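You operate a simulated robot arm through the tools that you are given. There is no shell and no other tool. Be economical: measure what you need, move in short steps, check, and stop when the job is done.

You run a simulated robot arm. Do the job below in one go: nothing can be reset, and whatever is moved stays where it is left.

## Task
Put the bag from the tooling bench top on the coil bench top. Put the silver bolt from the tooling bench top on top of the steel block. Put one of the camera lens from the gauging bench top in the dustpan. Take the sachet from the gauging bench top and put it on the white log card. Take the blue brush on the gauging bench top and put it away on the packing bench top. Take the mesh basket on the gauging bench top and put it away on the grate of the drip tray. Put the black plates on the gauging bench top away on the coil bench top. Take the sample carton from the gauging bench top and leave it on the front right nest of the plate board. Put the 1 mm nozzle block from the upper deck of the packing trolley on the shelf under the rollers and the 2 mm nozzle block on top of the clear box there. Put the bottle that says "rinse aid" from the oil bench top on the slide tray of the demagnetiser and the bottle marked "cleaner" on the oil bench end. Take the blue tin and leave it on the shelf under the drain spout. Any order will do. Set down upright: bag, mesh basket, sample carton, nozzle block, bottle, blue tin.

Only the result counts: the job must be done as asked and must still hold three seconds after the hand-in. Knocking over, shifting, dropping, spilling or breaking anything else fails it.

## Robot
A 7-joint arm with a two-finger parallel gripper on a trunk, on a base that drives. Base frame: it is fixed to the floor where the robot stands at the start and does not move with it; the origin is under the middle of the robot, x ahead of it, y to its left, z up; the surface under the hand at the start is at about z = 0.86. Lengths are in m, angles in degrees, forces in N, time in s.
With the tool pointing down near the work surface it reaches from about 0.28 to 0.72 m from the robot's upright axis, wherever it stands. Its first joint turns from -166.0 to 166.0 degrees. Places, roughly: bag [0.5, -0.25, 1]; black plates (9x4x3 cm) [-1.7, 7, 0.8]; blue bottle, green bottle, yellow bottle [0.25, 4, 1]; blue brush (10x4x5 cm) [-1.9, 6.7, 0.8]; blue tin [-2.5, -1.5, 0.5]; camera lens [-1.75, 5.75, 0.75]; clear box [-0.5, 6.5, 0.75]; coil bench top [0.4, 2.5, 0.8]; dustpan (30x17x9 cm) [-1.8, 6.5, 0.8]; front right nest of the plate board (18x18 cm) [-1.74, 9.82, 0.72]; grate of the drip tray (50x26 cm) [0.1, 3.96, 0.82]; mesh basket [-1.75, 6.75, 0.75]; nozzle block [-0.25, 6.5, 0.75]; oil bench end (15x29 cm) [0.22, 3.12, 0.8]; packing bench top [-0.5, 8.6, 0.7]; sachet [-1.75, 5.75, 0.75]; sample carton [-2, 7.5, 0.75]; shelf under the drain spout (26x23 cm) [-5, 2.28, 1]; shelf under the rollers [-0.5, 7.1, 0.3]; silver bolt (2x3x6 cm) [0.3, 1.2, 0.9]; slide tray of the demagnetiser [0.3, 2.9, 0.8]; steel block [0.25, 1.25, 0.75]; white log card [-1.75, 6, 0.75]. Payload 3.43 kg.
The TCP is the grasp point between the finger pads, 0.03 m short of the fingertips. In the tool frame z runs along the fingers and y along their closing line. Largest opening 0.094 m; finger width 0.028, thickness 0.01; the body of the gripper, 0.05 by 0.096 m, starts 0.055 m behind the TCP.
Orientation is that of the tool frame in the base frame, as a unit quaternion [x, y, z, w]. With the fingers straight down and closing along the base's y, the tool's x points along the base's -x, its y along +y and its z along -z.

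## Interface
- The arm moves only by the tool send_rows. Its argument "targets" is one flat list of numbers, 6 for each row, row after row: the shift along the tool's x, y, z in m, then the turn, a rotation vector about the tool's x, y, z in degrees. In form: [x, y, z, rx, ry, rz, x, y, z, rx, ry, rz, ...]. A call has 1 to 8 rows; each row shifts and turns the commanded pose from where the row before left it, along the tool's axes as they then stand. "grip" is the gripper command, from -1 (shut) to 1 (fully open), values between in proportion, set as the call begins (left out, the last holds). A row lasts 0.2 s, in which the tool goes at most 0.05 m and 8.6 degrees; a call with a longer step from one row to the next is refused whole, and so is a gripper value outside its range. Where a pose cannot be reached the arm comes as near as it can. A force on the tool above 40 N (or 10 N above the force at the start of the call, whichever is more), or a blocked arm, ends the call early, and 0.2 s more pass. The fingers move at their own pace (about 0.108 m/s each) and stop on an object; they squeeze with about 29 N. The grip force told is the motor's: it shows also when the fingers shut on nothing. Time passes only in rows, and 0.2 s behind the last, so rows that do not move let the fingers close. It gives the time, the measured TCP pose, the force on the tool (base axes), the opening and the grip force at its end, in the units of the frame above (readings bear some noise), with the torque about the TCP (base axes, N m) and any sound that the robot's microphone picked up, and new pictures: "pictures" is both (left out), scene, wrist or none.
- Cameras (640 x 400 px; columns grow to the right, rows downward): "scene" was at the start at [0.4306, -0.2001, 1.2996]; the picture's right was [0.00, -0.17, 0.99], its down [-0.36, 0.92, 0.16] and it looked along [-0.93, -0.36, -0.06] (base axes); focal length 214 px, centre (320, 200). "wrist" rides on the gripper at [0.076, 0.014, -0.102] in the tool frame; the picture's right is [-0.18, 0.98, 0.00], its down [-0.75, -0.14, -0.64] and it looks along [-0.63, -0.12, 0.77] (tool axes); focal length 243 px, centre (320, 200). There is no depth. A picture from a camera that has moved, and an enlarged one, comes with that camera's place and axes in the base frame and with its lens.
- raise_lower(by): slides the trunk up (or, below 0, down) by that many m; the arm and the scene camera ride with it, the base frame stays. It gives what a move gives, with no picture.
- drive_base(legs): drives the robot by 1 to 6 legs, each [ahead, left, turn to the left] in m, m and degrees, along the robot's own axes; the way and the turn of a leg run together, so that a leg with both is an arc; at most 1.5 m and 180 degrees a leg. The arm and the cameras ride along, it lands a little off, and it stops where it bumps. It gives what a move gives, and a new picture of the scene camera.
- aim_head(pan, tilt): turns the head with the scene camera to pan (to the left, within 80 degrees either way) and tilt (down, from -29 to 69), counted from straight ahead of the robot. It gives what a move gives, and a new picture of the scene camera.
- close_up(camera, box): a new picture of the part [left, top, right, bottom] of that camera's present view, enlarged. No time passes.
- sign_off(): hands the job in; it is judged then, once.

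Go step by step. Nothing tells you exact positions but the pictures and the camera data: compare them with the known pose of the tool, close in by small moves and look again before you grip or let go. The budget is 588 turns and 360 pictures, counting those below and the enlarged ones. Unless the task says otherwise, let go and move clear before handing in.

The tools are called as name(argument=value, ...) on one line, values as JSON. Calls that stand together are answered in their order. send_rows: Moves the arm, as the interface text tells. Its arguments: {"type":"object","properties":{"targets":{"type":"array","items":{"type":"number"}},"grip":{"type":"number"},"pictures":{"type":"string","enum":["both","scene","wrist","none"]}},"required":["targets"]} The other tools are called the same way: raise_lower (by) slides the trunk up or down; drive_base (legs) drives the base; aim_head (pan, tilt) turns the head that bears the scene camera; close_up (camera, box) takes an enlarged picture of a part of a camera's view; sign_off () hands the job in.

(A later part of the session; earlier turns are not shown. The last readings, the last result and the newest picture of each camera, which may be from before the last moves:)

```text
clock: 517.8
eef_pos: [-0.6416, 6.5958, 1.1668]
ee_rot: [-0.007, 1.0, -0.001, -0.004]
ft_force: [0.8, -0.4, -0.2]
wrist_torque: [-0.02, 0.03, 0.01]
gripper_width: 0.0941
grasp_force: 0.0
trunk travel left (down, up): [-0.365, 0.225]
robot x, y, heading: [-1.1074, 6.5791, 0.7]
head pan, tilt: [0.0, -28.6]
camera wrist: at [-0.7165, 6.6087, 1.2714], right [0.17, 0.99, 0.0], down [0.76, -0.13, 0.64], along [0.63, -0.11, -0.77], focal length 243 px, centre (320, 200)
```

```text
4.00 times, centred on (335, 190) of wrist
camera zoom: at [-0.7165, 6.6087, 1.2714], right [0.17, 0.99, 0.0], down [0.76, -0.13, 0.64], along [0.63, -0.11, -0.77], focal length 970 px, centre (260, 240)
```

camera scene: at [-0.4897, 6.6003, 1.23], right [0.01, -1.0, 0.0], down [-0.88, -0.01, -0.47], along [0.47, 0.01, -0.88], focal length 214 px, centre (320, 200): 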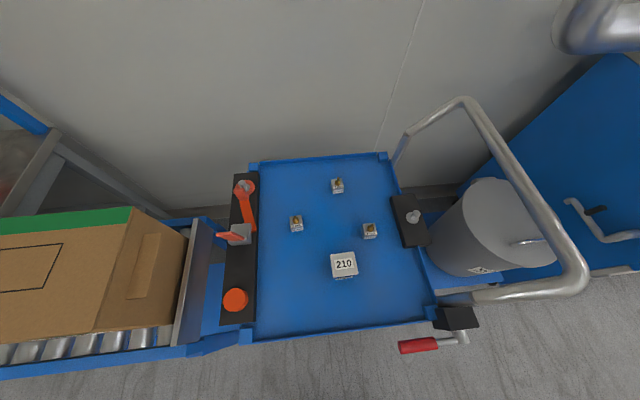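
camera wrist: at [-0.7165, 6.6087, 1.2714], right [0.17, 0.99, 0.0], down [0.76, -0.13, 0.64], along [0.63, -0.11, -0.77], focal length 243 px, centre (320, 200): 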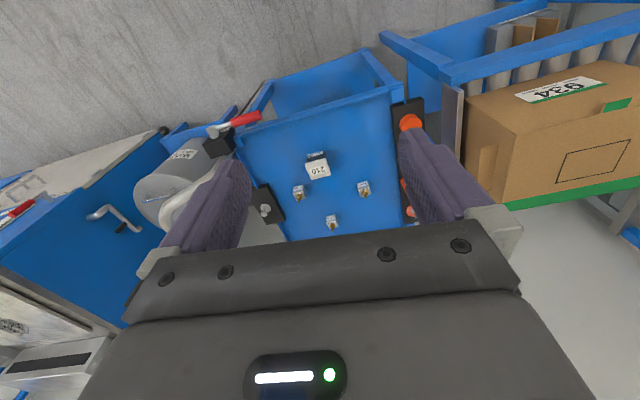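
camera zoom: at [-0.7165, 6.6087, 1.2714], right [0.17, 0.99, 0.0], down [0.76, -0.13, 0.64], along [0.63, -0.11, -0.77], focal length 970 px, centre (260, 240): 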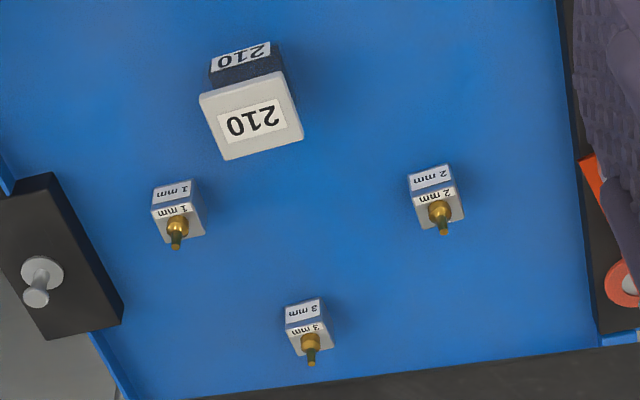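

The blocks are 3 cm cubes with brass nozzles: 2 mm at (-0.306, 6.66), 1 mm at (-0.318, 6.49), and the clear box "210" with its white lid is at (-0.395, 6.55), lid top z≈0.76. I'll drive closer.

drive_base(legs=[[0.2, 0, 0]])

raise_lower(by=-0.2)

send_rows(targets=[-0.02, 0.01, 0, 0, 0, 0, -0.02, 0.01, 0, 0, 0, 0, -0.02, 0.01, 0, 0, 0, 0], pictures="wrist")

```text
clock: 519.4
eef_pos: [-0.4419, 6.6011, 1.166]
ee_rot: [-0.01, 1.0, -0.001, -0.005]
ft_force: [0.1, 0.3, 0.1]
wrist_torque: [0.02, 0.01, -0.02]
gripper_width: 0.0941
grasp_force: 0.0
trunk travel left (down, up): [-0.365, 0.225]
robot x, y, heading: [-0.9082, 6.5819, 0.9]
head pan, tilt: [0.0, -28.6]
camera scene: at [-0.2916, 6.6069, 1.2299], right [0.02, -1.0, 0.0], down [-0.88, -0.02, -0.47], along [0.47, 0.01, -0.88], focal length 214 px, centre (320, 200)
```

scene: 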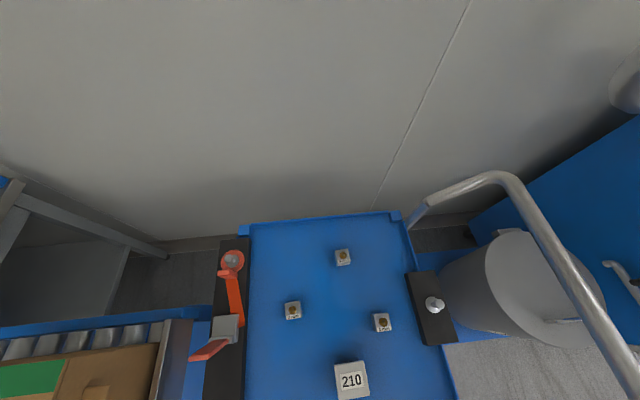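

```text
clock: 521.6
eef_pos: [-0.444, 6.6014, 0.9691]
ee_rot: [-0.01, 1.0, -0.001, -0.004]
ft_force: [0.5, -0.7, 0.6]
wrist_torque: [0.0, -0.01, -0.01]
gripper_width: 0.094
grasp_force: 0.1
trunk travel left (down, up): [-0.165, 0.425]
robot x, y, heading: [-0.9101, 6.5849, 0.6]
head pan, tilt: [0.0, -28.6]
```

```text
clock: 522.4
eef_pos: [-0.3828, 6.6324, 0.9676]
ee_rot: [-0.01, 1.0, 0.0, -0.004]
ft_force: [0.3, 0.2, 0.5]
wrist_torque: [0.01, 0.04, -0.01]
gripper_width: 0.0943
grasp_force: 0.0
trunk travel left (down, up): [-0.165, 0.425]
robot x, y, heading: [-0.9096, 6.5802, 0.9]
head pan, tilt: [0.0, -28.6]
camera wrist: at [-0.4589, 6.6449, 1.0711], right [0.16, 0.99, 0.0], down [0.76, -0.13, 0.63], along [0.63, -0.11, -0.77], focal length 243 px, centre (320, 200)
```

wrist: 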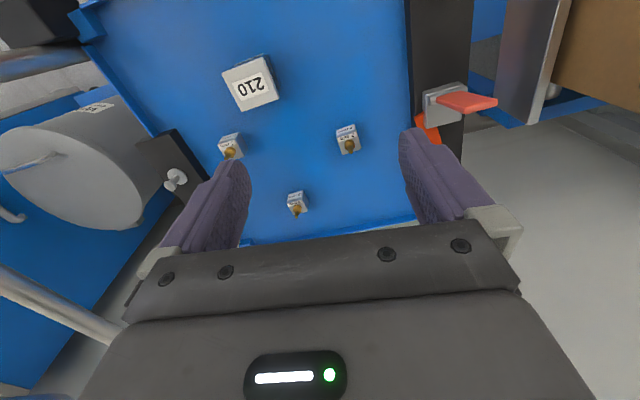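

send_rows(targets=[-0.031, 0.009, 0, 0, 0, 0, -0.031, 0.009, 0, 0, 0, 0, -0.031, 0.009, 0, 0, 0, 0, 0, 0, 0.04, 0, 0, 0, 0, 0, 0.04, 0, 0, 0], pictures="wrist")

```text
clock: 523.6
eef_pos: [-0.292, 6.6624, 0.8852]
ee_rot: [-0.009, 1.0, -0.001, -0.004]
ft_force: [0.1, 0.3, 0.2]
wrist_torque: [0.02, -0.01, 0.01]
gripper_width: 0.094
grasp_force: 0.0
trunk travel left (down, up): [-0.165, 0.425]
robot x, y, heading: [-0.9035, 6.5841, 1.0]
head pan, tilt: [0.0, -28.6]
camera wrist: at [-0.3669, 6.6736, 0.989], right [0.16, 0.99, 0.0], down [0.76, -0.13, 0.64], along [0.63, -0.11, -0.77], focal length 243 px, centre (320, 200)
```

wrist: 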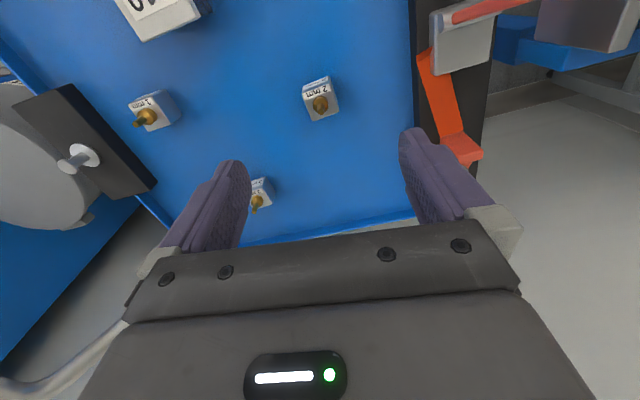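

Aligned. I'll narrow the opening to keep clear of the orange lever, then descend and grip.

send_rows(targets=[0, 0, 0, 0, 0, 0, 0, 0, 0.045, 0, 0, 0, 0, 0, 0.045, 0, 0, 0, 0, 0, 0.04, 0, 0, 0], grip=0.4, pictures="wrist")

```text
clock: 524.6
eef_pos: [-0.2911, 6.6611, 0.7564]
ee_rot: [-0.009, 1.0, 0.0, -0.004]
ft_force: [-1.2, -0.6, 0.7]
wrist_torque: [0.01, -0.01, 0.03]
gripper_width: 0.0656
grasp_force: 0.0
trunk travel left (down, up): [-0.165, 0.425]
robot x, y, heading: [-0.9063, 6.5835, 0.9]
head pan, tilt: [0.0, -28.6]
camera wrist: at [-0.3672, 6.6742, 0.8593], right [0.16, 0.99, 0.0], down [0.76, -0.13, 0.64], along [0.63, -0.11, -0.77], focal length 243 px, centre (320, 200)
```

wrist: 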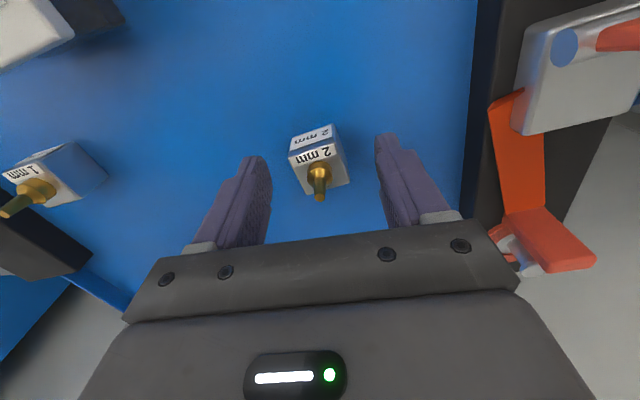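

send_rows(targets=[0, 0, 0.014, 0, 0, 0, 0, 0, 0, 0, 0, 0], pictures="none")

send_rows(targets=[0, 0, 0, 0, 0, 0, 0, 0, 0, 0, 0, 0, 0, 0, 0, 0, 0, 0], grip=-1, pictures="none")

send_rows(targets=[0, 0, -0.02, 0, 0, 0, 0, 0, -0.04, 0, 0, 0, 0, 0, -0.04, 0, 0, 0, 0, 0, -0.02, 0, 0, 0], pictures="wrist")

```text
clock: 525.2
eef_pos: [-0.2927, 6.6625, 0.7419]
ee_rot: [-0.01, 1.0, -0.001, -0.005]
ft_force: [0.0, 1.3, 0.2]
wrist_torque: [-0.02, -0.01, 0.02]
gripper_width: 0.0662
grasp_force: 0.0
trunk travel left (down, up): [-0.165, 0.425]
robot x, y, heading: [-0.9064, 6.5856, 1.1]
head pan, tilt: [0.0, -28.6]
```

```text
clock: 526.0
eef_pos: [-0.2927, 6.6626, 0.7412]
ee_rot: [-0.01, 1.0, -0.001, -0.004]
ft_force: [-0.9, -0.2, 1.3]
wrist_torque: [0.0, 0.0, 0.0]
gripper_width: 0.0313
grasp_force: 29.0
trunk travel left (down, up): [-0.165, 0.425]
robot x, y, heading: [-0.9071, 6.5831, 0.8]
head pan, tilt: [0.0, -28.6]
```

```text
clock: 527.0
eef_pos: [-0.2919, 6.6612, 0.8627]
ee_rot: [-0.01, 1.0, -0.001, -0.004]
ft_force: [-0.7, 0.8, -0.8]
wrist_torque: [-0.01, -0.02, -0.03]
gripper_width: 0.031
grasp_force: 28.9
trunk travel left (down, up): [-0.165, 0.425]
robot x, y, heading: [-0.9078, 6.5847, 1.1]
head pan, tilt: [0.0, -28.6]
camera wrist: at [-0.3673, 6.6742, 0.9666], right [0.16, 0.99, 0.0], down [0.76, -0.13, 0.64], along [0.63, -0.11, -0.77], focal length 243 px, centre (320, 200)
```

wrist: 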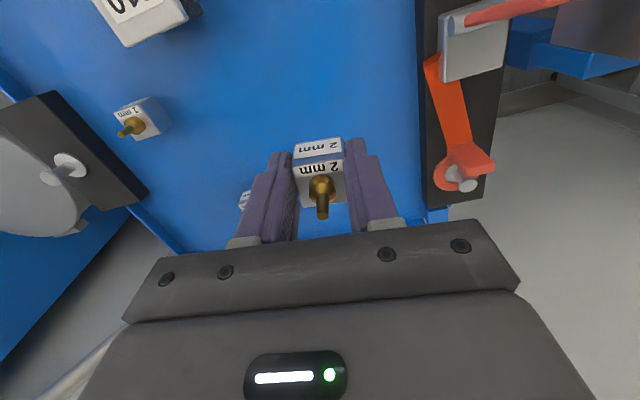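

The 2 mm block is held. I'll move over the lid of the clear box at (-0.39, 6.547).

send_rows(targets=[0.0245, -0.0288, 0, 0, 0, 0, 0.0245, -0.0288, 0, 0, 0, 0, 0.0245, -0.0288, 0, 0, 0, 0, 0.0245, -0.0288, 0, 0, 0, 0, 0, 0, 0, 0, 0, 0], pictures="wrist")

```text
clock: 528.2
eef_pos: [-0.3895, 6.5468, 0.8639]
ee_rot: [-0.009, 1.0, 0.0, -0.004]
ft_force: [-0.4, -0.4, -1.1]
wrist_torque: [0.03, -0.02, 0.02]
gripper_width: 0.0312
grasp_force: 29.1
trunk travel left (down, up): [-0.165, 0.425]
robot x, y, heading: [-0.9082, 6.584, 1.1]
head pan, tilt: [0.0, -28.6]
camera wrist: at [-0.4651, 6.5583, 0.9666], right [0.16, 0.99, 0.0], down [0.76, -0.13, 0.64], along [0.63, -0.11, -0.77], focal length 243 px, centre (320, 200)
```

wrist: 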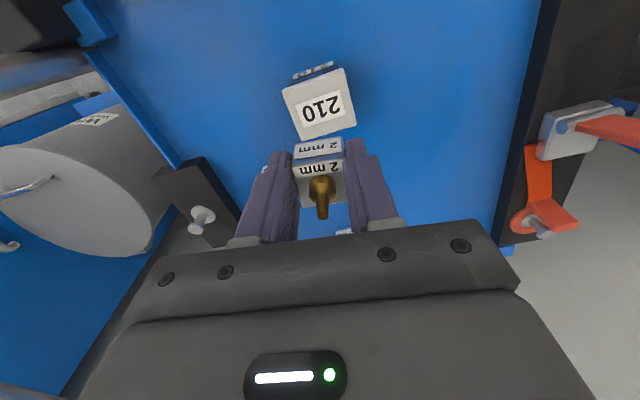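

send_rows(targets=[0.006, 0, 0.03, 0, 0, 0, 0, 0, 0.025, 0, 0, 0, 0, 0, 0, 0, 0, 0], pictures="wrist")

send_rows(targets=[0, 0, 0.005, 0, 0, 0], pictures="none")

send_rows(targets=[0, 0, 0.004, 0, 0, 0], pictures="none")

```text
clock: 529.0
eef_pos: [-0.3946, 6.5452, 0.8076]
ee_rot: [-0.009, 1.0, 0.0, -0.005]
ft_force: [0.5, 0.4, -1.6]
wrist_torque: [-0.01, -0.01, 0.01]
gripper_width: 0.031
grasp_force: 29.1
trunk travel left (down, up): [-0.165, 0.425]
robot x, y, heading: [-0.9082, 6.5819, 1.0]
head pan, tilt: [0.0, -28.6]
camera wrist: at [-0.4705, 6.5567, 0.9115], right [0.16, 0.99, 0.0], down [0.76, -0.13, 0.64], along [0.63, -0.11, -0.77], focal length 243 px, centre (320, 200)
```

wrist: 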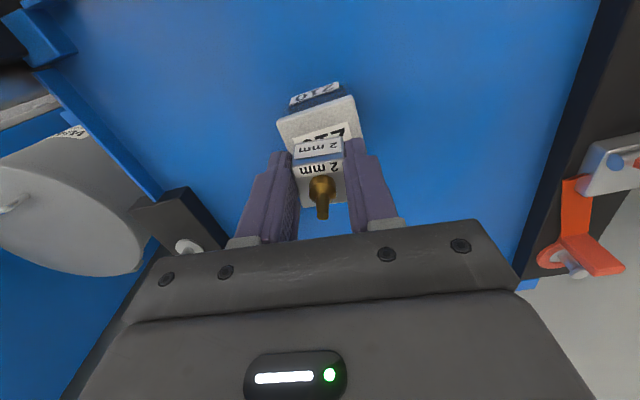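

```text
clock: 529.4
eef_pos: [-0.3946, 6.5452, 0.8031]
ee_rot: [-0.01, 1.0, 0.0, -0.004]
ft_force: [0.2, -0.7, -1.5]
wrist_torque: [0.0, -0.01, -0.02]
gripper_width: 0.0313
grasp_force: 28.9
trunk travel left (down, up): [-0.165, 0.425]
robot x, y, heading: [-0.9085, 6.585, 0.9]
head pan, tilt: [0.0, -28.6]
```

```text
clock: 529.8
eef_pos: [-0.3951, 6.5441, 0.7994]
ee_rot: [-0.01, 1.0, -0.002, -0.004]
ft_force: [0.2, -0.3, -0.2]
wrist_torque: [0.0, 0.04, -0.01]
gripper_width: 0.0314
grasp_force: 28.9
trunk travel left (down, up): [-0.165, 0.425]
robot x, y, heading: [-0.9082, 6.5863, 0.9]
head pan, tilt: [0.0, -28.6]
```

send_rows(targets=[0, 0, 0.004, 0, 0, 0], pictures="none")

send_rows(targets=[0, 0, 0.003, 0, 0, 0], pictures="wrist")

```text
clock: 530.2
eef_pos: [-0.3944, 6.5452, 0.7947]
ee_rot: [-0.01, 1.0, -0.001, -0.004]
ft_force: [-0.2, 0.4, -0.7]
wrist_torque: [-0.01, -0.02, -0.01]
gripper_width: 0.0313
grasp_force: 29.5
trunk travel left (down, up): [-0.165, 0.425]
robot x, y, heading: [-0.9086, 6.5855, 1.0]
head pan, tilt: [0.0, -28.6]
```

```text
clock: 530.6
eef_pos: [-0.395, 6.5451, 0.7945]
ee_rot: [-0.011, 1.0, -0.001, -0.004]
ft_force: [-1.6, 1.8, 20.8]
wrist_torque: [0.05, 0.05, -0.04]
gripper_width: 0.0312
grasp_force: 28.7
trunk travel left (down, up): [-0.165, 0.425]
robot x, y, heading: [-0.9061, 6.5825, 0.9]
head pan, tilt: [0.0, -28.6]
camera wrist: at [-0.4707, 6.5573, 0.897], right [0.16, 0.99, 0.0], down [0.76, -0.12, 0.64], along [0.63, -0.11, -0.77], focal length 243 px, centre (320, 200)
```

wrist: 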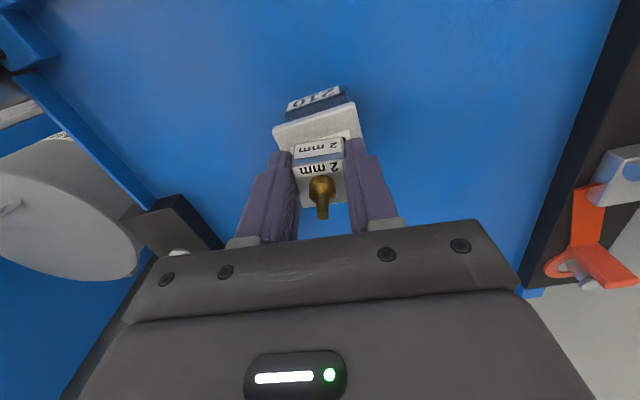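

Seated on the lid. I'll release with a moderate opening and rise.

send_rows(targets=[0, 0, -0.002, 0, 0, 0, 0, 0, 0, 0, 0, 0, 0, 0, 0, 0, 0, 0], grip=0.4, pictures="none")

send_rows(targets=[0, 0, -0.02, 0, 0, 0, 0, 0, -0.04, 0, 0, 0, 0, 0, -0.04, 0, 0, 0], pictures="wrist")

```text
clock: 531.4
eef_pos: [-0.3953, 6.5456, 0.7935]
ee_rot: [-0.01, 1.0, -0.001, -0.005]
ft_force: [-1.2, 0.3, 0.4]
wrist_torque: [0.02, 0.02, 0.0]
gripper_width: 0.0659
grasp_force: 0.0
trunk travel left (down, up): [-0.165, 0.425]
robot x, y, heading: [-0.9067, 6.5805, 1.1]
head pan, tilt: [0.0, -28.6]
```

```text
clock: 532.2
eef_pos: [-0.3947, 6.5428, 0.8951]
ee_rot: [-0.009, 1.0, -0.001, -0.005]
ft_force: [0.5, 0.1, 0.7]
wrist_torque: [-0.01, -0.02, 0.0]
gripper_width: 0.0658
grasp_force: 0.0
trunk travel left (down, up): [-0.165, 0.425]
robot x, y, heading: [-0.9079, 6.5861, 1.0]
head pan, tilt: [0.0, -28.6]
camera wrist: at [-0.4694, 6.5559, 0.9989], right [0.16, 0.99, 0.0], down [0.76, -0.13, 0.63], along [0.63, -0.11, -0.77], focal length 243 px, centre (320, 200)
```

wrist: 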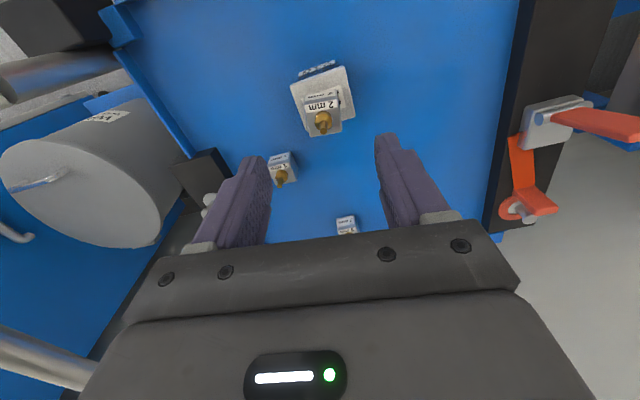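

The 2 mm block is on the lid. Now the 1 mm block at (-0.298, 6.474).

send_rows(targets=[-0.0323, -0.023, 0, 0, 0, 0, -0.0323, -0.023, 0, 0, 0, 0, -0.0323, -0.023, 0, 0, 0, 0, 0, 0, 0, 0, 0, 0], pictures="wrist")

```text
clock: 533.2
eef_pos: [-0.2962, 6.4795, 0.8929]
ee_rot: [-0.009, 1.0, -0.001, -0.005]
ft_force: [1.3, -1.0, -0.4]
wrist_torque: [-0.03, 0.02, -0.01]
gripper_width: 0.0658
grasp_force: 0.0
trunk travel left (down, up): [-0.165, 0.425]
robot x, y, heading: [-0.9072, 6.5795, 1.1]
head pan, tilt: [0.0, -28.6]
camera wrist: at [-0.3708, 6.4915, 0.9965], right [0.16, 0.99, 0.0], down [0.76, -0.13, 0.63], along [0.63, -0.11, -0.77], focal length 243 px, centre (320, 200)
```

wrist: 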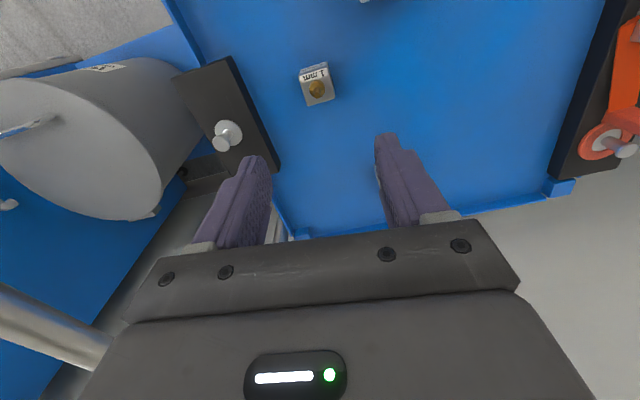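

send_rows(targets=[0.008, -0.003, 0.03, 0, 0, 0, 0, 0, 0.045, 0, 0, 0, 0, 0, 0.045, 0, 0, 0], grip=0.15, pictures="wrist")

```text
clock: 534.0
eef_pos: [-0.3033, 6.4756, 0.7721]
ee_rot: [-0.011, 1.0, -0.001, -0.004]
ft_force: [-0.4, -0.7, -1.1]
wrist_torque: [-0.04, -0.03, -0.02]
gripper_width: 0.0541
grasp_force: 0.1
trunk travel left (down, up): [-0.165, 0.425]
robot x, y, heading: [-0.9081, 6.5843, 0.9]
head pan, tilt: [0.0, -28.6]
camera wrist: at [-0.3794, 6.4871, 0.8762], right [0.16, 0.99, 0.0], down [0.76, -0.12, 0.64], along [0.63, -0.11, -0.77], focal length 243 px, centre (320, 200)
```

wrist: 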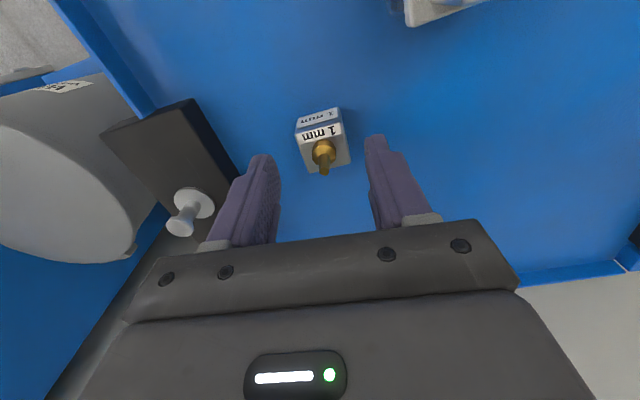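

send_rows(targets=[0, 0, 0.03, 0, 0, 0, 0, 0, 0, 0, 0, 0], pictures="none")

send_rows(targets=[0, 0, 0, 0, 0, 0, 0, 0, 0, 0, 0, 0, 0, 0, 0, 0, 0, 0], grip=-1, pictures="none")

send_rows(targets=[0, 0, -0.02, 0, 0, 0, 0, 0, -0.04, 0, 0, 0, 0, 0, -0.045, 0, 0, 0, 0, 0, -0.045, 0, 0, 0, 0, 0, -0.045, 0, 0, 0, 0, 0, -0.045, 0, 0, 0], pictures="wrist")

```text
clock: 534.6
eef_pos: [-0.3041, 6.4749, 0.7418]
ee_rot: [-0.01, 1.0, -0.002, -0.004]
ft_force: [0.1, -0.9, 0.1]
wrist_torque: [0.02, -0.01, -0.01]
gripper_width: 0.0541
grasp_force: 0.0
trunk travel left (down, up): [-0.165, 0.425]
robot x, y, heading: [-0.906, 6.5833, 1.2]
head pan, tilt: [0.0, -28.6]
```

```text
clock: 535.4
eef_pos: [-0.3044, 6.4744, 0.7444]
ee_rot: [-0.01, 1.0, -0.001, -0.005]
ft_force: [-0.3, -0.1, -0.2]
wrist_torque: [0.03, -0.02, -0.03]
gripper_width: 0.0315
grasp_force: 29.1
trunk travel left (down, up): [-0.165, 0.425]
robot x, y, heading: [-0.9077, 6.5815, 1.0]
head pan, tilt: [0.0, -28.6]
```

```text
clock: 536.8
eef_pos: [-0.3032, 6.4762, 0.9855]
ee_rot: [-0.011, 1.0, 0.0, -0.006]
ft_force: [-0.7, 0.1, -1.7]
wrist_torque: [-0.01, 0.0, -0.01]
gripper_width: 0.0311
grasp_force: 28.3
trunk travel left (down, up): [-0.165, 0.425]
robot x, y, heading: [-0.9086, 6.5846, 1.0]
head pan, tilt: [0.0, -28.6]
camera wrist: at [-0.3791, 6.4877, 1.089], right [0.16, 0.99, 0.0], down [0.76, -0.13, 0.63], along [0.62, -0.11, -0.77], focal length 243 px, centre (320, 200)
```

wrist: 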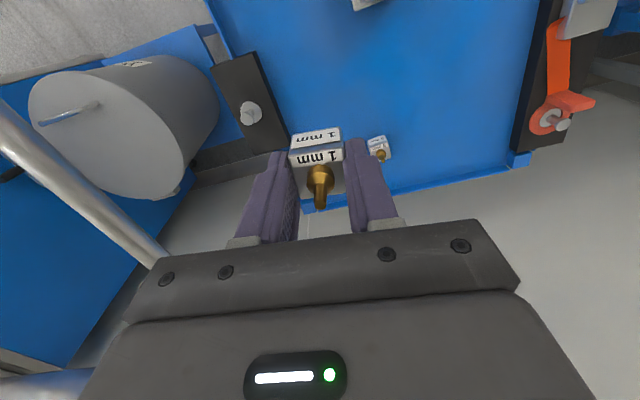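

The 1 mm block is held. The shelf under the rollers is low, so I'll back off, go level with it and look.

drive_base(legs=[[-0.3, 0, 0], [0, 0.55, 0]])

send_rows(targets=[0.04, 0, 0, 0, 0, 0, 0.04, 0, 0, 0, 0, 0, 0.04, 0, 0, 0, 0, 0, 0.03, 0.02, 0, 0, 0, 0, 0, 0.04, 0, 0, 0, 0, 0, 0.04, 0, 0, 0, 0], pictures="scene")

```text
clock: 541.6
eef_pos: [-0.6145, 7.0244, 0.9837]
ee_rot: [-0.013, 1.0, -0.001, -0.005]
ft_force: [-0.6, -0.5, -0.9]
wrist_torque: [0.0, 0.0, -0.03]
gripper_width: 0.0312
grasp_force: 28.4
trunk travel left (down, up): [-0.165, 0.425]
robot x, y, heading: [-1.2201, 7.1253, 1.3]
head pan, tilt: [0.0, -28.6]
camera scene: at [-0.4634, 7.0291, 1.0477], right [0.03, -1.0, 0.0], down [-0.88, -0.02, -0.47], along [0.47, 0.01, -0.88], focal length 214 px, centre (320, 200)
```

scene: 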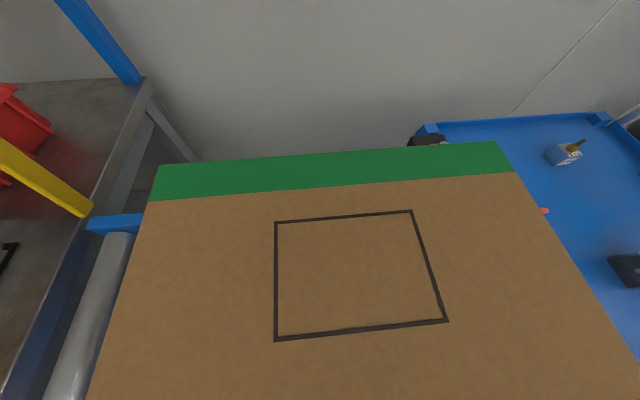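

```text
clock: 543.0
eef_pos: [-0.7669, 7.1191, 0.9859]
ee_rot: [-0.013, 1.0, -0.002, -0.005]
ft_force: [0.5, 0.5, 0.2]
wrist_torque: [-0.02, -0.03, 0.0]
gripper_width: 0.0311
grasp_force: 28.6
trunk travel left (down, up): [-0.165, 0.425]
robot x, y, heading: [-1.2172, 7.1252, 1.5]
head pan, tilt: [0.0, -28.6]
camera scene: at [-0.6177, 7.1247, 1.0489], right [0.03, -1.0, 0.0], down [-0.88, -0.02, -0.47], along [0.47, 0.01, -0.88], focal length 214 px, centre (320, 200)
```

scene: 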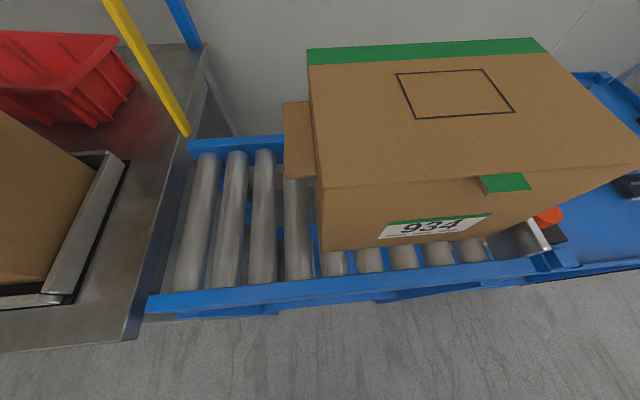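

The shelf lies beneath the rollers, so I need a forward-tilted grasp. I'll set the block down upright near the front of the trolley deck and regrasp it with a tilted tool.

drive_base(legs=[[0, -0.5, 0], [0.2, 0, 0]])

send_rows(targets=[0, 0, 0, 0, 0, 0], pictures="wrist")

```text
clock: 547.1
eef_pos: [-0.5526, 6.6098, 0.9859]
ee_rot: [-0.01, 1.0, -0.001, -0.004]
ft_force: [0.1, 0.3, -0.1]
wrist_torque: [-0.02, 0.02, -0.02]
gripper_width: 0.0314
grasp_force: 29.6
trunk travel left (down, up): [-0.165, 0.425]
robot x, y, heading: [-1.0051, 6.6215, 1.0]
head pan, tilt: [0.0, -28.6]
camera scene: at [-0.403, 6.6147, 1.0487], right [0.02, -1.0, 0.0], down [-0.88, -0.02, -0.47], along [0.47, 0.01, -0.88], focal length 214 px, centre (320, 200)
```

scene: 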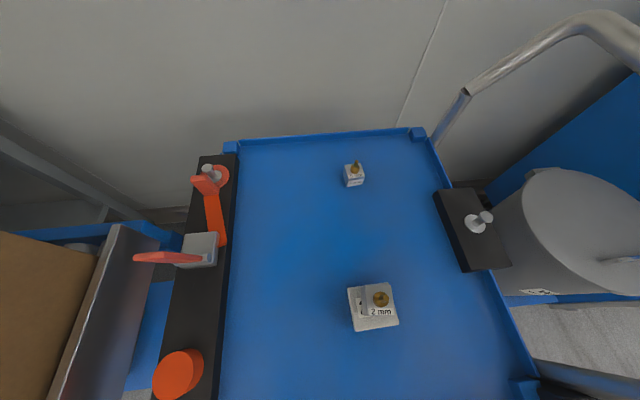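

```text
clock: 547.5
eef_pos: [-0.5538, 6.6101, 0.9855]
ee_rot: [-0.01, 1.0, -0.001, -0.004]
ft_force: [-0.1, -0.6, -1.0]
wrist_torque: [-0.01, 0.01, 0.04]
gripper_width: 0.0313
grasp_force: 29.0
trunk travel left (down, up): [-0.165, 0.425]
robot x, y, heading: [-1.0057, 6.6257, 1.0]
head pan, tilt: [0.0, -28.6]
camera wrist: at [-0.6295, 6.6221, 1.0899], right [0.17, 0.99, 0.0], down [0.76, -0.13, 0.63], along [0.63, -0.11, -0.77], focal length 243 px, centre (320, 200)
```

wrist: 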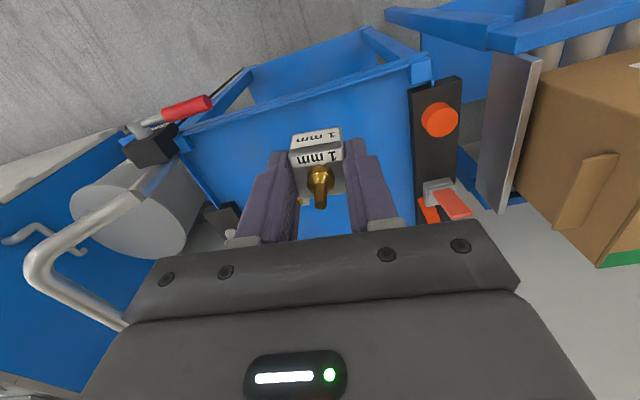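

send_rows(targets=[-0.0413, 0.0183, 0, 0, 0, 0, -0.0413, 0.0183, 0, 0, 0, 0, -0.0413, 0.0183, 0, 0, 0, 0, 0, 0, 0.045, 0, 0, 0, 0, 0, 0.045, 0, 0, 0, 0, 0, 0.045, 0, 0, 0, 0, 0, 0.045, 0, 0, 0, 0, 0, 0.045, 0, 0, 0], pictures="wrist")

```text
clock: 549.4
eef_pos: [-0.4327, 6.6662, 0.76]
ee_rot: [-0.009, 1.0, -0.001, -0.005]
ft_force: [-0.4, 0.1, -0.6]
wrist_torque: [-0.02, 0.0, 0.01]
gripper_width: 0.0311
grasp_force: 29.0
trunk travel left (down, up): [-0.165, 0.425]
robot x, y, heading: [-1.0039, 6.621, 1.2]
head pan, tilt: [0.0, -28.6]
camera wrist: at [-0.5081, 6.678, 0.8643], right [0.17, 0.99, 0.0], down [0.76, -0.13, 0.64], along [0.63, -0.11, -0.77], focal length 243 px, centre (320, 200)
```

wrist: 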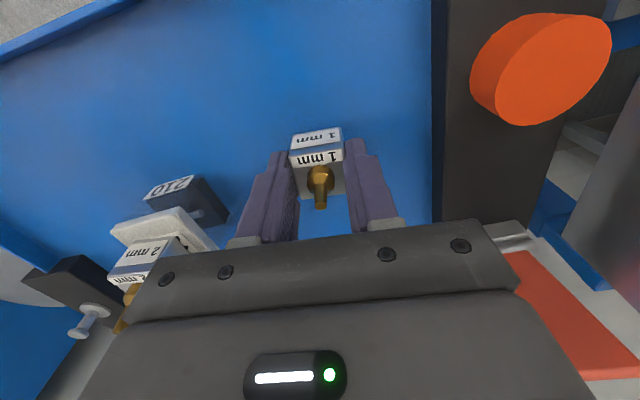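

send_rows(targets=[0, 0, 0.012, 0, 0, 0], pictures="none")

send_rows(targets=[0, 0, 0.003, 0, 0, 0], pictures="none")

send_rows(targets=[0, 0, 0.003, 0, 0, 0], pictures="none")

```text
clock: 549.8
eef_pos: [-0.4338, 6.6655, 0.7472]
ee_rot: [-0.009, 1.0, -0.001, -0.005]
ft_force: [0.2, -0.1, -0.6]
wrist_torque: [0.02, -0.02, 0.01]
gripper_width: 0.0313
grasp_force: 29.1
trunk travel left (down, up): [-0.165, 0.425]
robot x, y, heading: [-1.0088, 6.6232, 0.8]
head pan, tilt: [0.0, -28.6]
```

```text
clock: 550.1
eef_pos: [-0.4339, 6.6669, 0.7446]
ee_rot: [-0.01, 1.0, -0.001, -0.005]
ft_force: [-0.4, -0.8, -1.5]
wrist_torque: [0.01, 0.01, 0.0]
gripper_width: 0.0312
grasp_force: 28.8
trunk travel left (down, up): [-0.165, 0.425]
robot x, y, heading: [-1.0079, 6.6214, 0.9]
head pan, tilt: [0.0, -28.6]
```

```text
clock: 550.5
eef_pos: [-0.4334, 6.6659, 0.7437]
ee_rot: [-0.009, 1.0, -0.001, -0.004]
ft_force: [-2.5, 0.7, 12.8]
wrist_torque: [0.16, 0.15, 0.0]
gripper_width: 0.0314
grasp_force: 29.0
trunk travel left (down, up): [-0.165, 0.425]
robot x, y, heading: [-1.0024, 6.6251, 0.8]
head pan, tilt: [0.0, -28.6]
```

send_rows(targets=[0, 0, 0, 0, 0, 0, 0, 0, 0, 0, 0, 0, 0, 0, -0.02, 0, 0, 0, 0, 0, -0.04, 0, 0, 0, 0, 0, -0.045, 0, 0, 0, 0, 0, -0.045, 0, 0, 0, 0, 0, -0.045, 0, 0, 0], grip=0.4, pictures="wrist")

```text
clock: 552.1
eef_pos: [-0.4316, 6.667, 0.937]
ee_rot: [-0.009, 1.0, -0.001, -0.005]
ft_force: [0.0, -0.2, -1.2]
wrist_torque: [0.0, -0.02, 0.01]
gripper_width: 0.0658
grasp_force: 0.0
trunk travel left (down, up): [-0.165, 0.425]
robot x, y, heading: [-1.0085, 6.6231, 1.0]
head pan, tilt: [0.0, -28.6]
camera wrist: at [-0.5071, 6.6785, 1.0413], right [0.17, 0.99, 0.0], down [0.76, -0.13, 0.63], along [0.62, -0.11, -0.77], focal length 243 px, centre (320, 200)
```

wrist: 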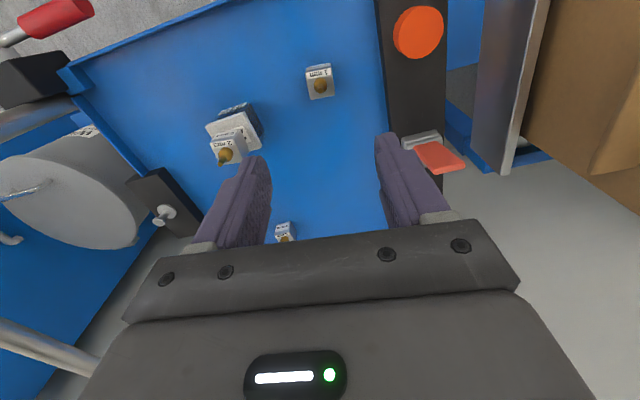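

The block stands on the deck. I'll back off a little, tilt the tool forward, and lower the trunk.

drive_base(legs=[[-0.12, 0, 0]])

send_rows(targets=[0, 0, 0, 0, -7, 0, 0, 0, 0, 0, -7, 0, 0, 0, 0, 0, -7, 0, 0, 0, 0, 0, -7, 0, 0, 0, 0, 0, -7, 0, 0, 0, 0, 0, -7, 0, 0, 0, 0, 0, -7, 0, 0, 0, 0, 0, -6, 0], pictures="none")

aim_head(pan=0, tilt=15)

```text
clock: 553.4
eef_pos: [-0.554, 6.666, 0.9376]
ee_rot: [-0.011, 1.0, -0.001, -0.004]
ft_force: [1.0, 0.3, -0.2]
wrist_torque: [0.0, 0.0, 0.01]
gripper_width: 0.0656
grasp_force: 0.1
trunk travel left (down, up): [-0.165, 0.425]
robot x, y, heading: [-1.132, 6.6235, 0.8]
head pan, tilt: [0.0, -28.6]
camera scene: at [-0.4027, 6.6696, 1.0004], right [0.02, -1.0, 0.0], down [-0.88, -0.02, -0.47], along [0.47, 0.01, -0.88], focal length 214 px, centre (320, 200)
```

scene: 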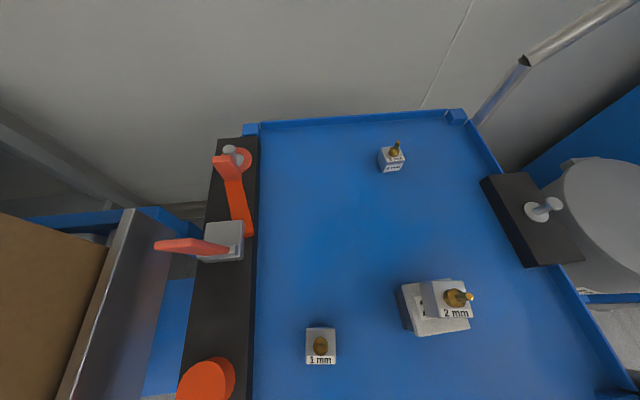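

```text
clock: 555.2
eef_pos: [-0.5523, 6.6649, 0.9369]
ee_rot: [-0.009, 0.889, 0.004, 0.458]
ft_force: [-0.8, 0.1, -0.4]
wrist_torque: [0.0, -0.03, 0.02]
gripper_width: 0.0655
grasp_force: 0.1
trunk travel left (down, up): [-0.165, 0.425]
robot x, y, heading: [-1.1285, 6.6225, 0.8]
head pan, tilt: [0.0, -28.6]
```

```text
clock: 556.3
eef_pos: [-0.5528, 6.6651, 0.9383]
ee_rot: [-0.008, 0.889, 0.003, 0.457]
ft_force: [-0.6, 0.6, 0.7]
wrist_torque: [0.03, 0.0, -0.01]
gripper_width: 0.0657
grasp_force: 0.1
trunk travel left (down, up): [-0.165, 0.425]
robot x, y, heading: [-1.1284, 6.6183, 0.9]
head pan, tilt: [0.0, 15.0]
camera scene: at [-0.5324, 6.667, 1.0297], right [0.02, -1.0, 0.0], down [-0.77, -0.02, -0.64], along [0.64, 0.01, -0.77], focal length 214 px, centre (320, 200)
```

scene: 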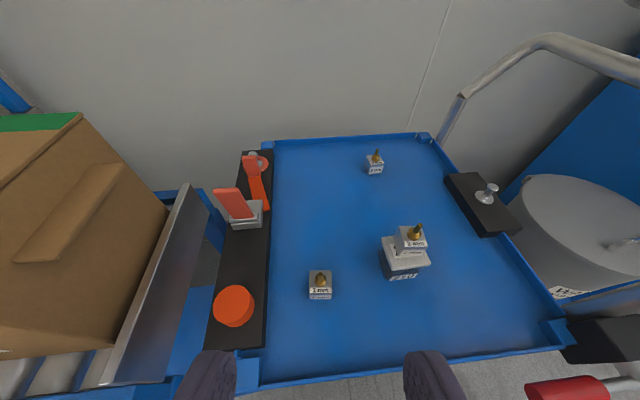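

raise_lower(by=-0.16)

send_rows(targets=[-0.004, 0, 0.03, 0, 0, 0, -0.004, 0, 0.03, 0, 0, 0], pictures="both")

```text
clock: 558.1
eef_pos: [-0.5516, 6.6656, 0.7766]
ee_rot: [-0.009, 0.889, 0.004, 0.458]
ft_force: [0.1, 0.0, 0.0]
wrist_torque: [0.0, -0.01, 0.04]
gripper_width: 0.0657
grasp_force: 0.1
trunk travel left (down, up): [-0.005, 0.585]
robot x, y, heading: [-1.1296, 6.6202, 1.2]
head pan, tilt: [0.0, 15.0]
```

```text
clock: 558.7
eef_pos: [-0.4993, 6.6667, 0.7499]
ee_rot: [-0.009, 0.889, 0.004, 0.458]
ft_force: [0.5, 0.1, 0.5]
wrist_torque: [-0.02, 0.02, 0.04]
gripper_width: 0.0658
grasp_force: 0.0
trunk travel left (down, up): [-0.005, 0.585]
robot x, y, heading: [-1.1271, 6.6205, 0.7]
head pan, tilt: [0.0, 15.0]
camera scene: at [-0.4791, 6.6684, 0.843], right [0.02, -1.0, 0.0], down [-0.77, -0.02, -0.64], along [0.64, 0.01, -0.77], focal length 214 px, centre (320, 200)
camera wrist: at [-0.6271, 6.6769, 0.7486], right [0.09, 0.98, 0.15], down [-0.08, -0.14, 0.99], along [0.99, -0.1, 0.07], focal length 243 px, centre (320, 200)
```

scene: 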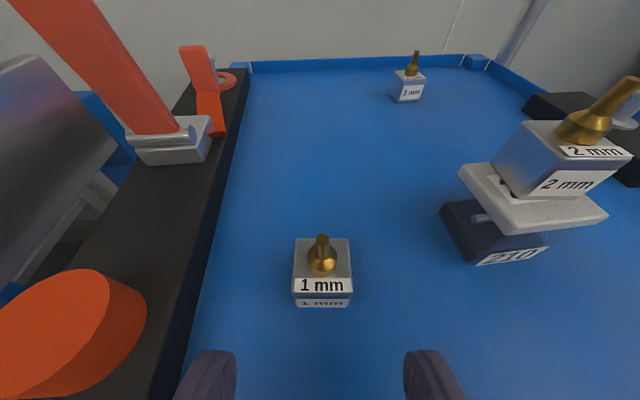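
wrist: 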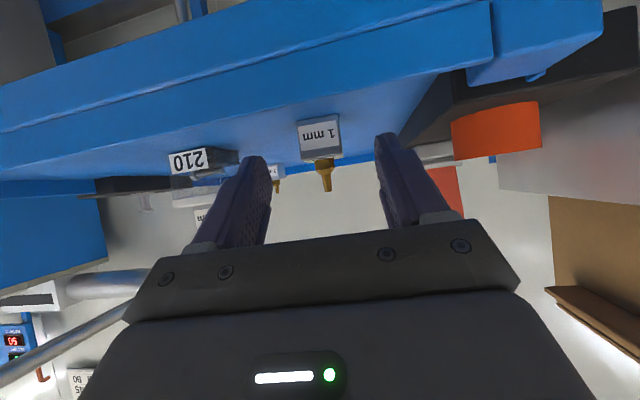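

Very clear. The block is centred between the fingers, so I'll advance to it.

send_rows(targets=[-0.013, 0, 0.029, 0, 0, 0, -0.013, 0, 0.029, 0, 0, 0], pictures="both")

```text
clock: 559.3
eef_pos: [-0.4364, 6.6672, 0.7372]
ee_rot: [-0.009, 0.89, 0.004, 0.457]
ft_force: [-0.4, 0.8, 0.6]
wrist_torque: [0.0, 0.0, -0.02]
gripper_width: 0.0659
grasp_force: 0.1
trunk travel left (down, up): [-0.005, 0.585]
robot x, y, heading: [-1.1283, 6.6189, 1.0]
head pan, tilt: [0.0, 15.0]
camera scene: at [-0.4169, 6.6695, 0.8298], right [0.02, -1.0, 0.0], down [-0.77, -0.02, -0.64], along [0.63, 0.01, -0.77], focal length 214 px, centre (320, 200)
camera wrist: at [-0.5649, 6.6782, 0.7356], right [0.09, 0.98, 0.15], down [-0.08, -0.14, 0.99], along [0.99, -0.1, 0.07], focal length 243 px, centre (320, 200)
```

scene: 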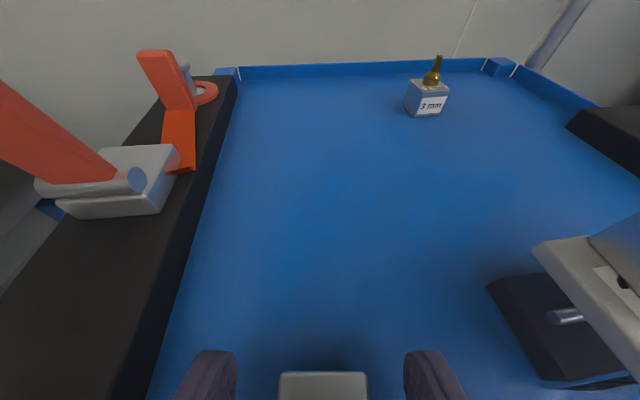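
wrist: 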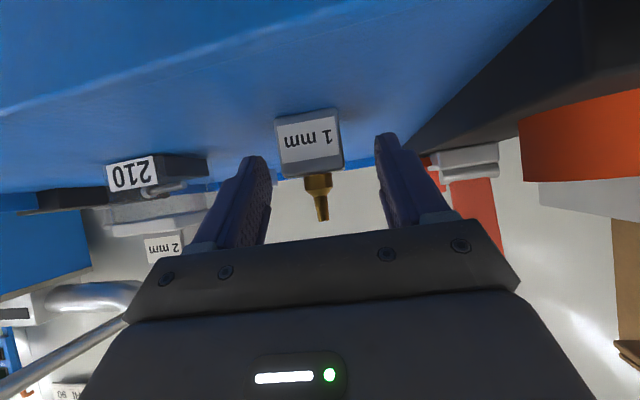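

send_rows(targets=[0.0055, 0, 0.008, 0, 0, 0, 0, 0, 0, 0, 0, 0], pictures="none")

send_rows(targets=[0, 0, 0, 0, 0, 0, 0, 0, 0, 0, 0, 0, 0, 0, 0, 0, 0, 0], grip=-1, pictures="wrist")

```text
clock: 559.9
eef_pos: [-0.4334, 6.6676, 0.7283]
ee_rot: [-0.009, 0.889, 0.004, 0.458]
ft_force: [-1.4, 0.5, 4.2]
wrist_torque: [0.12, -0.08, 0.06]
gripper_width: 0.0659
grasp_force: 0.0
trunk travel left (down, up): [-0.005, 0.585]
robot x, y, heading: [-1.1286, 6.6217, 0.9]
head pan, tilt: [0.0, 15.0]
```

```text
clock: 560.7
eef_pos: [-0.4341, 6.6676, 0.7284]
ee_rot: [-0.009, 0.889, 0.004, 0.458]
ft_force: [1.3, 2.3, 6.5]
wrist_torque: [0.07, -0.07, -0.04]
gripper_width: 0.0356
grasp_force: 28.8
trunk travel left (down, up): [-0.005, 0.585]
robot x, y, heading: [-1.1279, 6.6219, 0.8]
head pan, tilt: [0.0, 15.0]
camera wrist: at [-0.5613, 6.6778, 0.7267], right [0.09, 0.98, 0.15], down [-0.08, -0.14, 0.99], along [0.99, -0.1, 0.07], focal length 243 px, centre (320, 200)
```

wrist: 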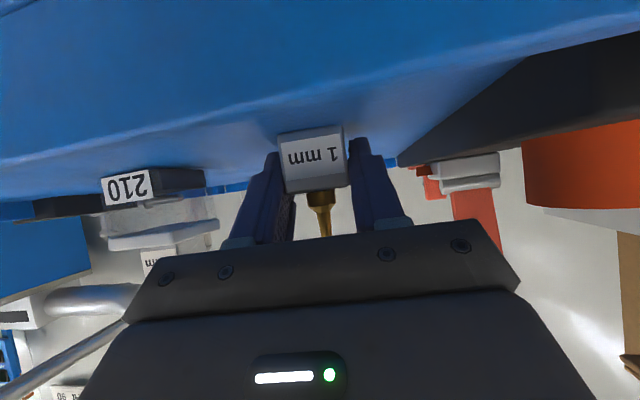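

send_rows(targets=[-0.008, 0, -0.006, 0, 0, 0, -0.016, 0, -0.0115, 0, 0, 0, -0.016, 0, -0.0115, 0, 0, 0, -0.024, 0, -0.017, 0, 0, 0], pictures="both")

```text
clock: 561.7
eef_pos: [-0.4338, 6.6675, 0.8072]
ee_rot: [-0.009, 0.889, 0.004, 0.458]
ft_force: [-0.3, -0.4, -0.9]
wrist_torque: [-0.02, 0.03, 0.01]
gripper_width: 0.0359
grasp_force: 29.0
trunk travel left (down, up): [-0.005, 0.585]
robot x, y, heading: [-1.1275, 6.6172, 1.0]
head pan, tilt: [0.0, 15.0]
camera scene: at [-0.4141, 6.6688, 0.8989], right [0.02, -1.0, 0.0], down [-0.77, -0.02, -0.64], along [0.63, 0.01, -0.77], focal length 214 px, centre (320, 200)
camera wrist: at [-0.5621, 6.6774, 0.8047], right [0.09, 0.98, 0.15], down [-0.08, -0.14, 0.99], along [0.99, -0.1, 0.07], focal length 243 px, centre (320, 200)
```

scene: 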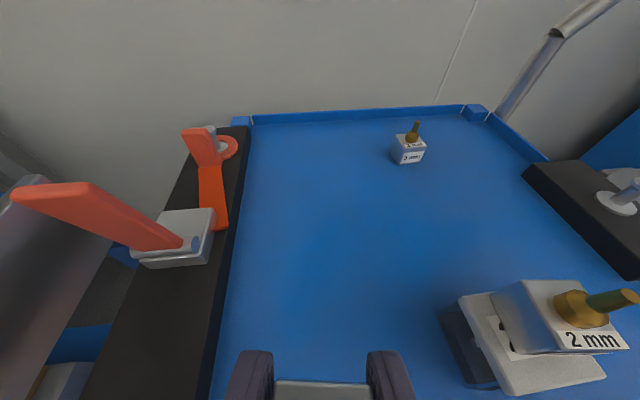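
wrist: 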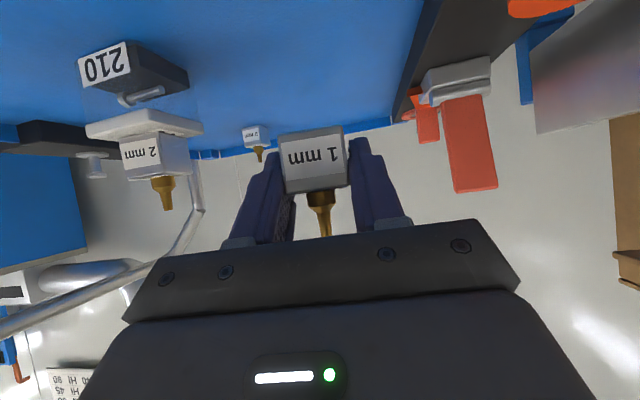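

It's held upright. I'll draw in, back off, and move level with the shelf to look under the rollers.

send_rows(targets=[0.0232, 0, -0.0326, 0, 0, 0, 0.0232, 0, -0.0326, 0, 0, 0, 0.0232, 0, -0.0326, 0, 0, 0], pictures="none")

drive_base(legs=[[-0.15, 0, 0], [0, 0.45, 0]])

aim_head(pan=0, tilt=0)

```text
clock: 562.5
eef_pos: [-0.5521, 6.6637, 0.8062]
ee_rot: [-0.01, 0.889, 0.005, 0.457]
ft_force: [-0.3, -0.5, -1.2]
wrist_torque: [0.0, 0.0, -0.01]
gripper_width: 0.0357
grasp_force: 29.4
trunk travel left (down, up): [-0.005, 0.585]
robot x, y, heading: [-1.1281, 6.6178, 0.9]
head pan, tilt: [0.0, 15.0]
```

```text
clock: 566.2
eef_pos: [-0.7101, 7.1139, 0.8072]
ee_rot: [-0.009, 0.89, 0.004, 0.457]
ft_force: [0.2, 0.1, -1.1]
wrist_torque: [0.03, -0.01, -0.02]
gripper_width: 0.0356
grasp_force: 28.8
trunk travel left (down, up): [-0.005, 0.585]
robot x, y, heading: [-1.2895, 7.0669, 0.9]
head pan, tilt: [0.0, 15.0]
camera scene: at [-0.6908, 7.1161, 0.8994], right [0.02, -1.0, 0.0], down [-0.77, -0.02, -0.64], along [0.64, 0.01, -0.77], focal length 214 px, centre (320, 200)
```

scene: 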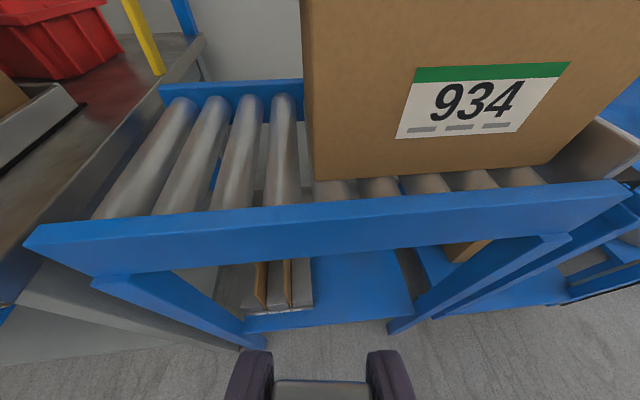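

```text
clock: 567.0
eef_pos: [-0.71, 7.1145, 0.8071]
ee_rot: [-0.01, 0.89, 0.005, 0.456]
ft_force: [-0.2, 0.0, -0.6]
wrist_torque: [-0.01, 0.02, -0.01]
gripper_width: 0.0353
grasp_force: 28.6
trunk travel left (down, up): [-0.005, 0.585]
robot x, y, heading: [-1.2876, 7.0714, 1.3]
head pan, tilt: [0.0, 0.0]
camera scene: at [-0.6795, 7.1164, 0.9209], right [0.02, -1.0, 0.0], down [-0.58, -0.01, -0.81], along [0.81, 0.02, -0.58], focal length 214 px, centre (320, 200)
```

scene: 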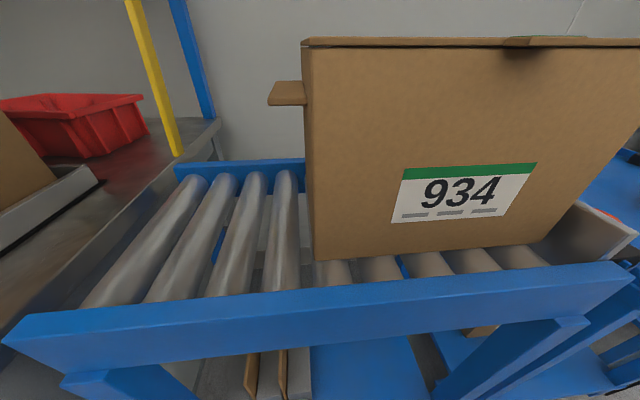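

I can see the blue shelf with a free area right of the cardboard dividers, around (-0.50, 7.02). First I'll lower the arm in the aisle to that height.

send_rows(targets=[0.0366, 0, 0.0261, 0, 0, 0, 0.0366, 0, 0.0261, 0, 0, 0, 0.0366, 0, 0.0261, 0, 0, 0, 0.0366, 0, 0.0261, 0, 0, 0], pictures="none")

send_rows(targets=[0.0366, 0, 0.0261, 0, 0, 0, 0.0366, 0, 0.0261, 0, 0, 0], pictures="scene")

```text
clock: 568.0
eef_pos: [-0.7089, 7.1138, 0.6249]
ee_rot: [-0.009, 0.889, 0.004, 0.457]
ft_force: [0.4, -0.4, -1.1]
wrist_torque: [-0.01, -0.02, -0.05]
gripper_width: 0.0358
grasp_force: 29.6
trunk travel left (down, up): [-0.005, 0.585]
robot x, y, heading: [-1.2894, 7.0672, 1.1]
head pan, tilt: [0.0, 0.0]
```

```text
clock: 568.6
eef_pos: [-0.7104, 7.1123, 0.5378]
ee_rot: [-0.01, 0.889, 0.004, 0.458]
ft_force: [-0.2, -0.6, -0.5]
wrist_torque: [0.03, -0.01, -0.05]
gripper_width: 0.036
grasp_force: 29.2
trunk travel left (down, up): [-0.005, 0.585]
robot x, y, heading: [-1.29, 7.0684, 0.9]
head pan, tilt: [0.0, 0.0]
camera scene: at [-0.6797, 7.1155, 0.6517], right [0.02, -1.0, 0.0], down [-0.58, -0.01, -0.81], along [0.81, 0.02, -0.58], focal length 214 px, centre (320, 200)
```

scene: 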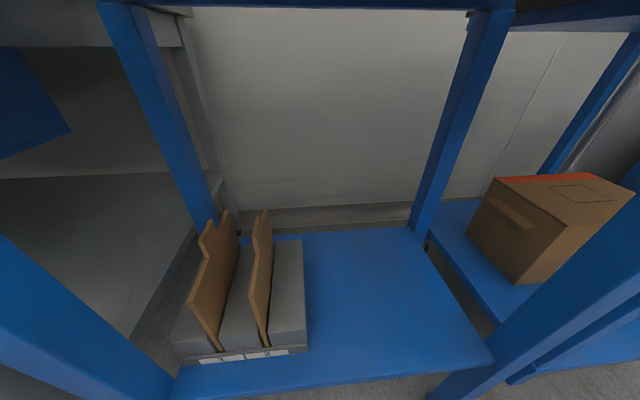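

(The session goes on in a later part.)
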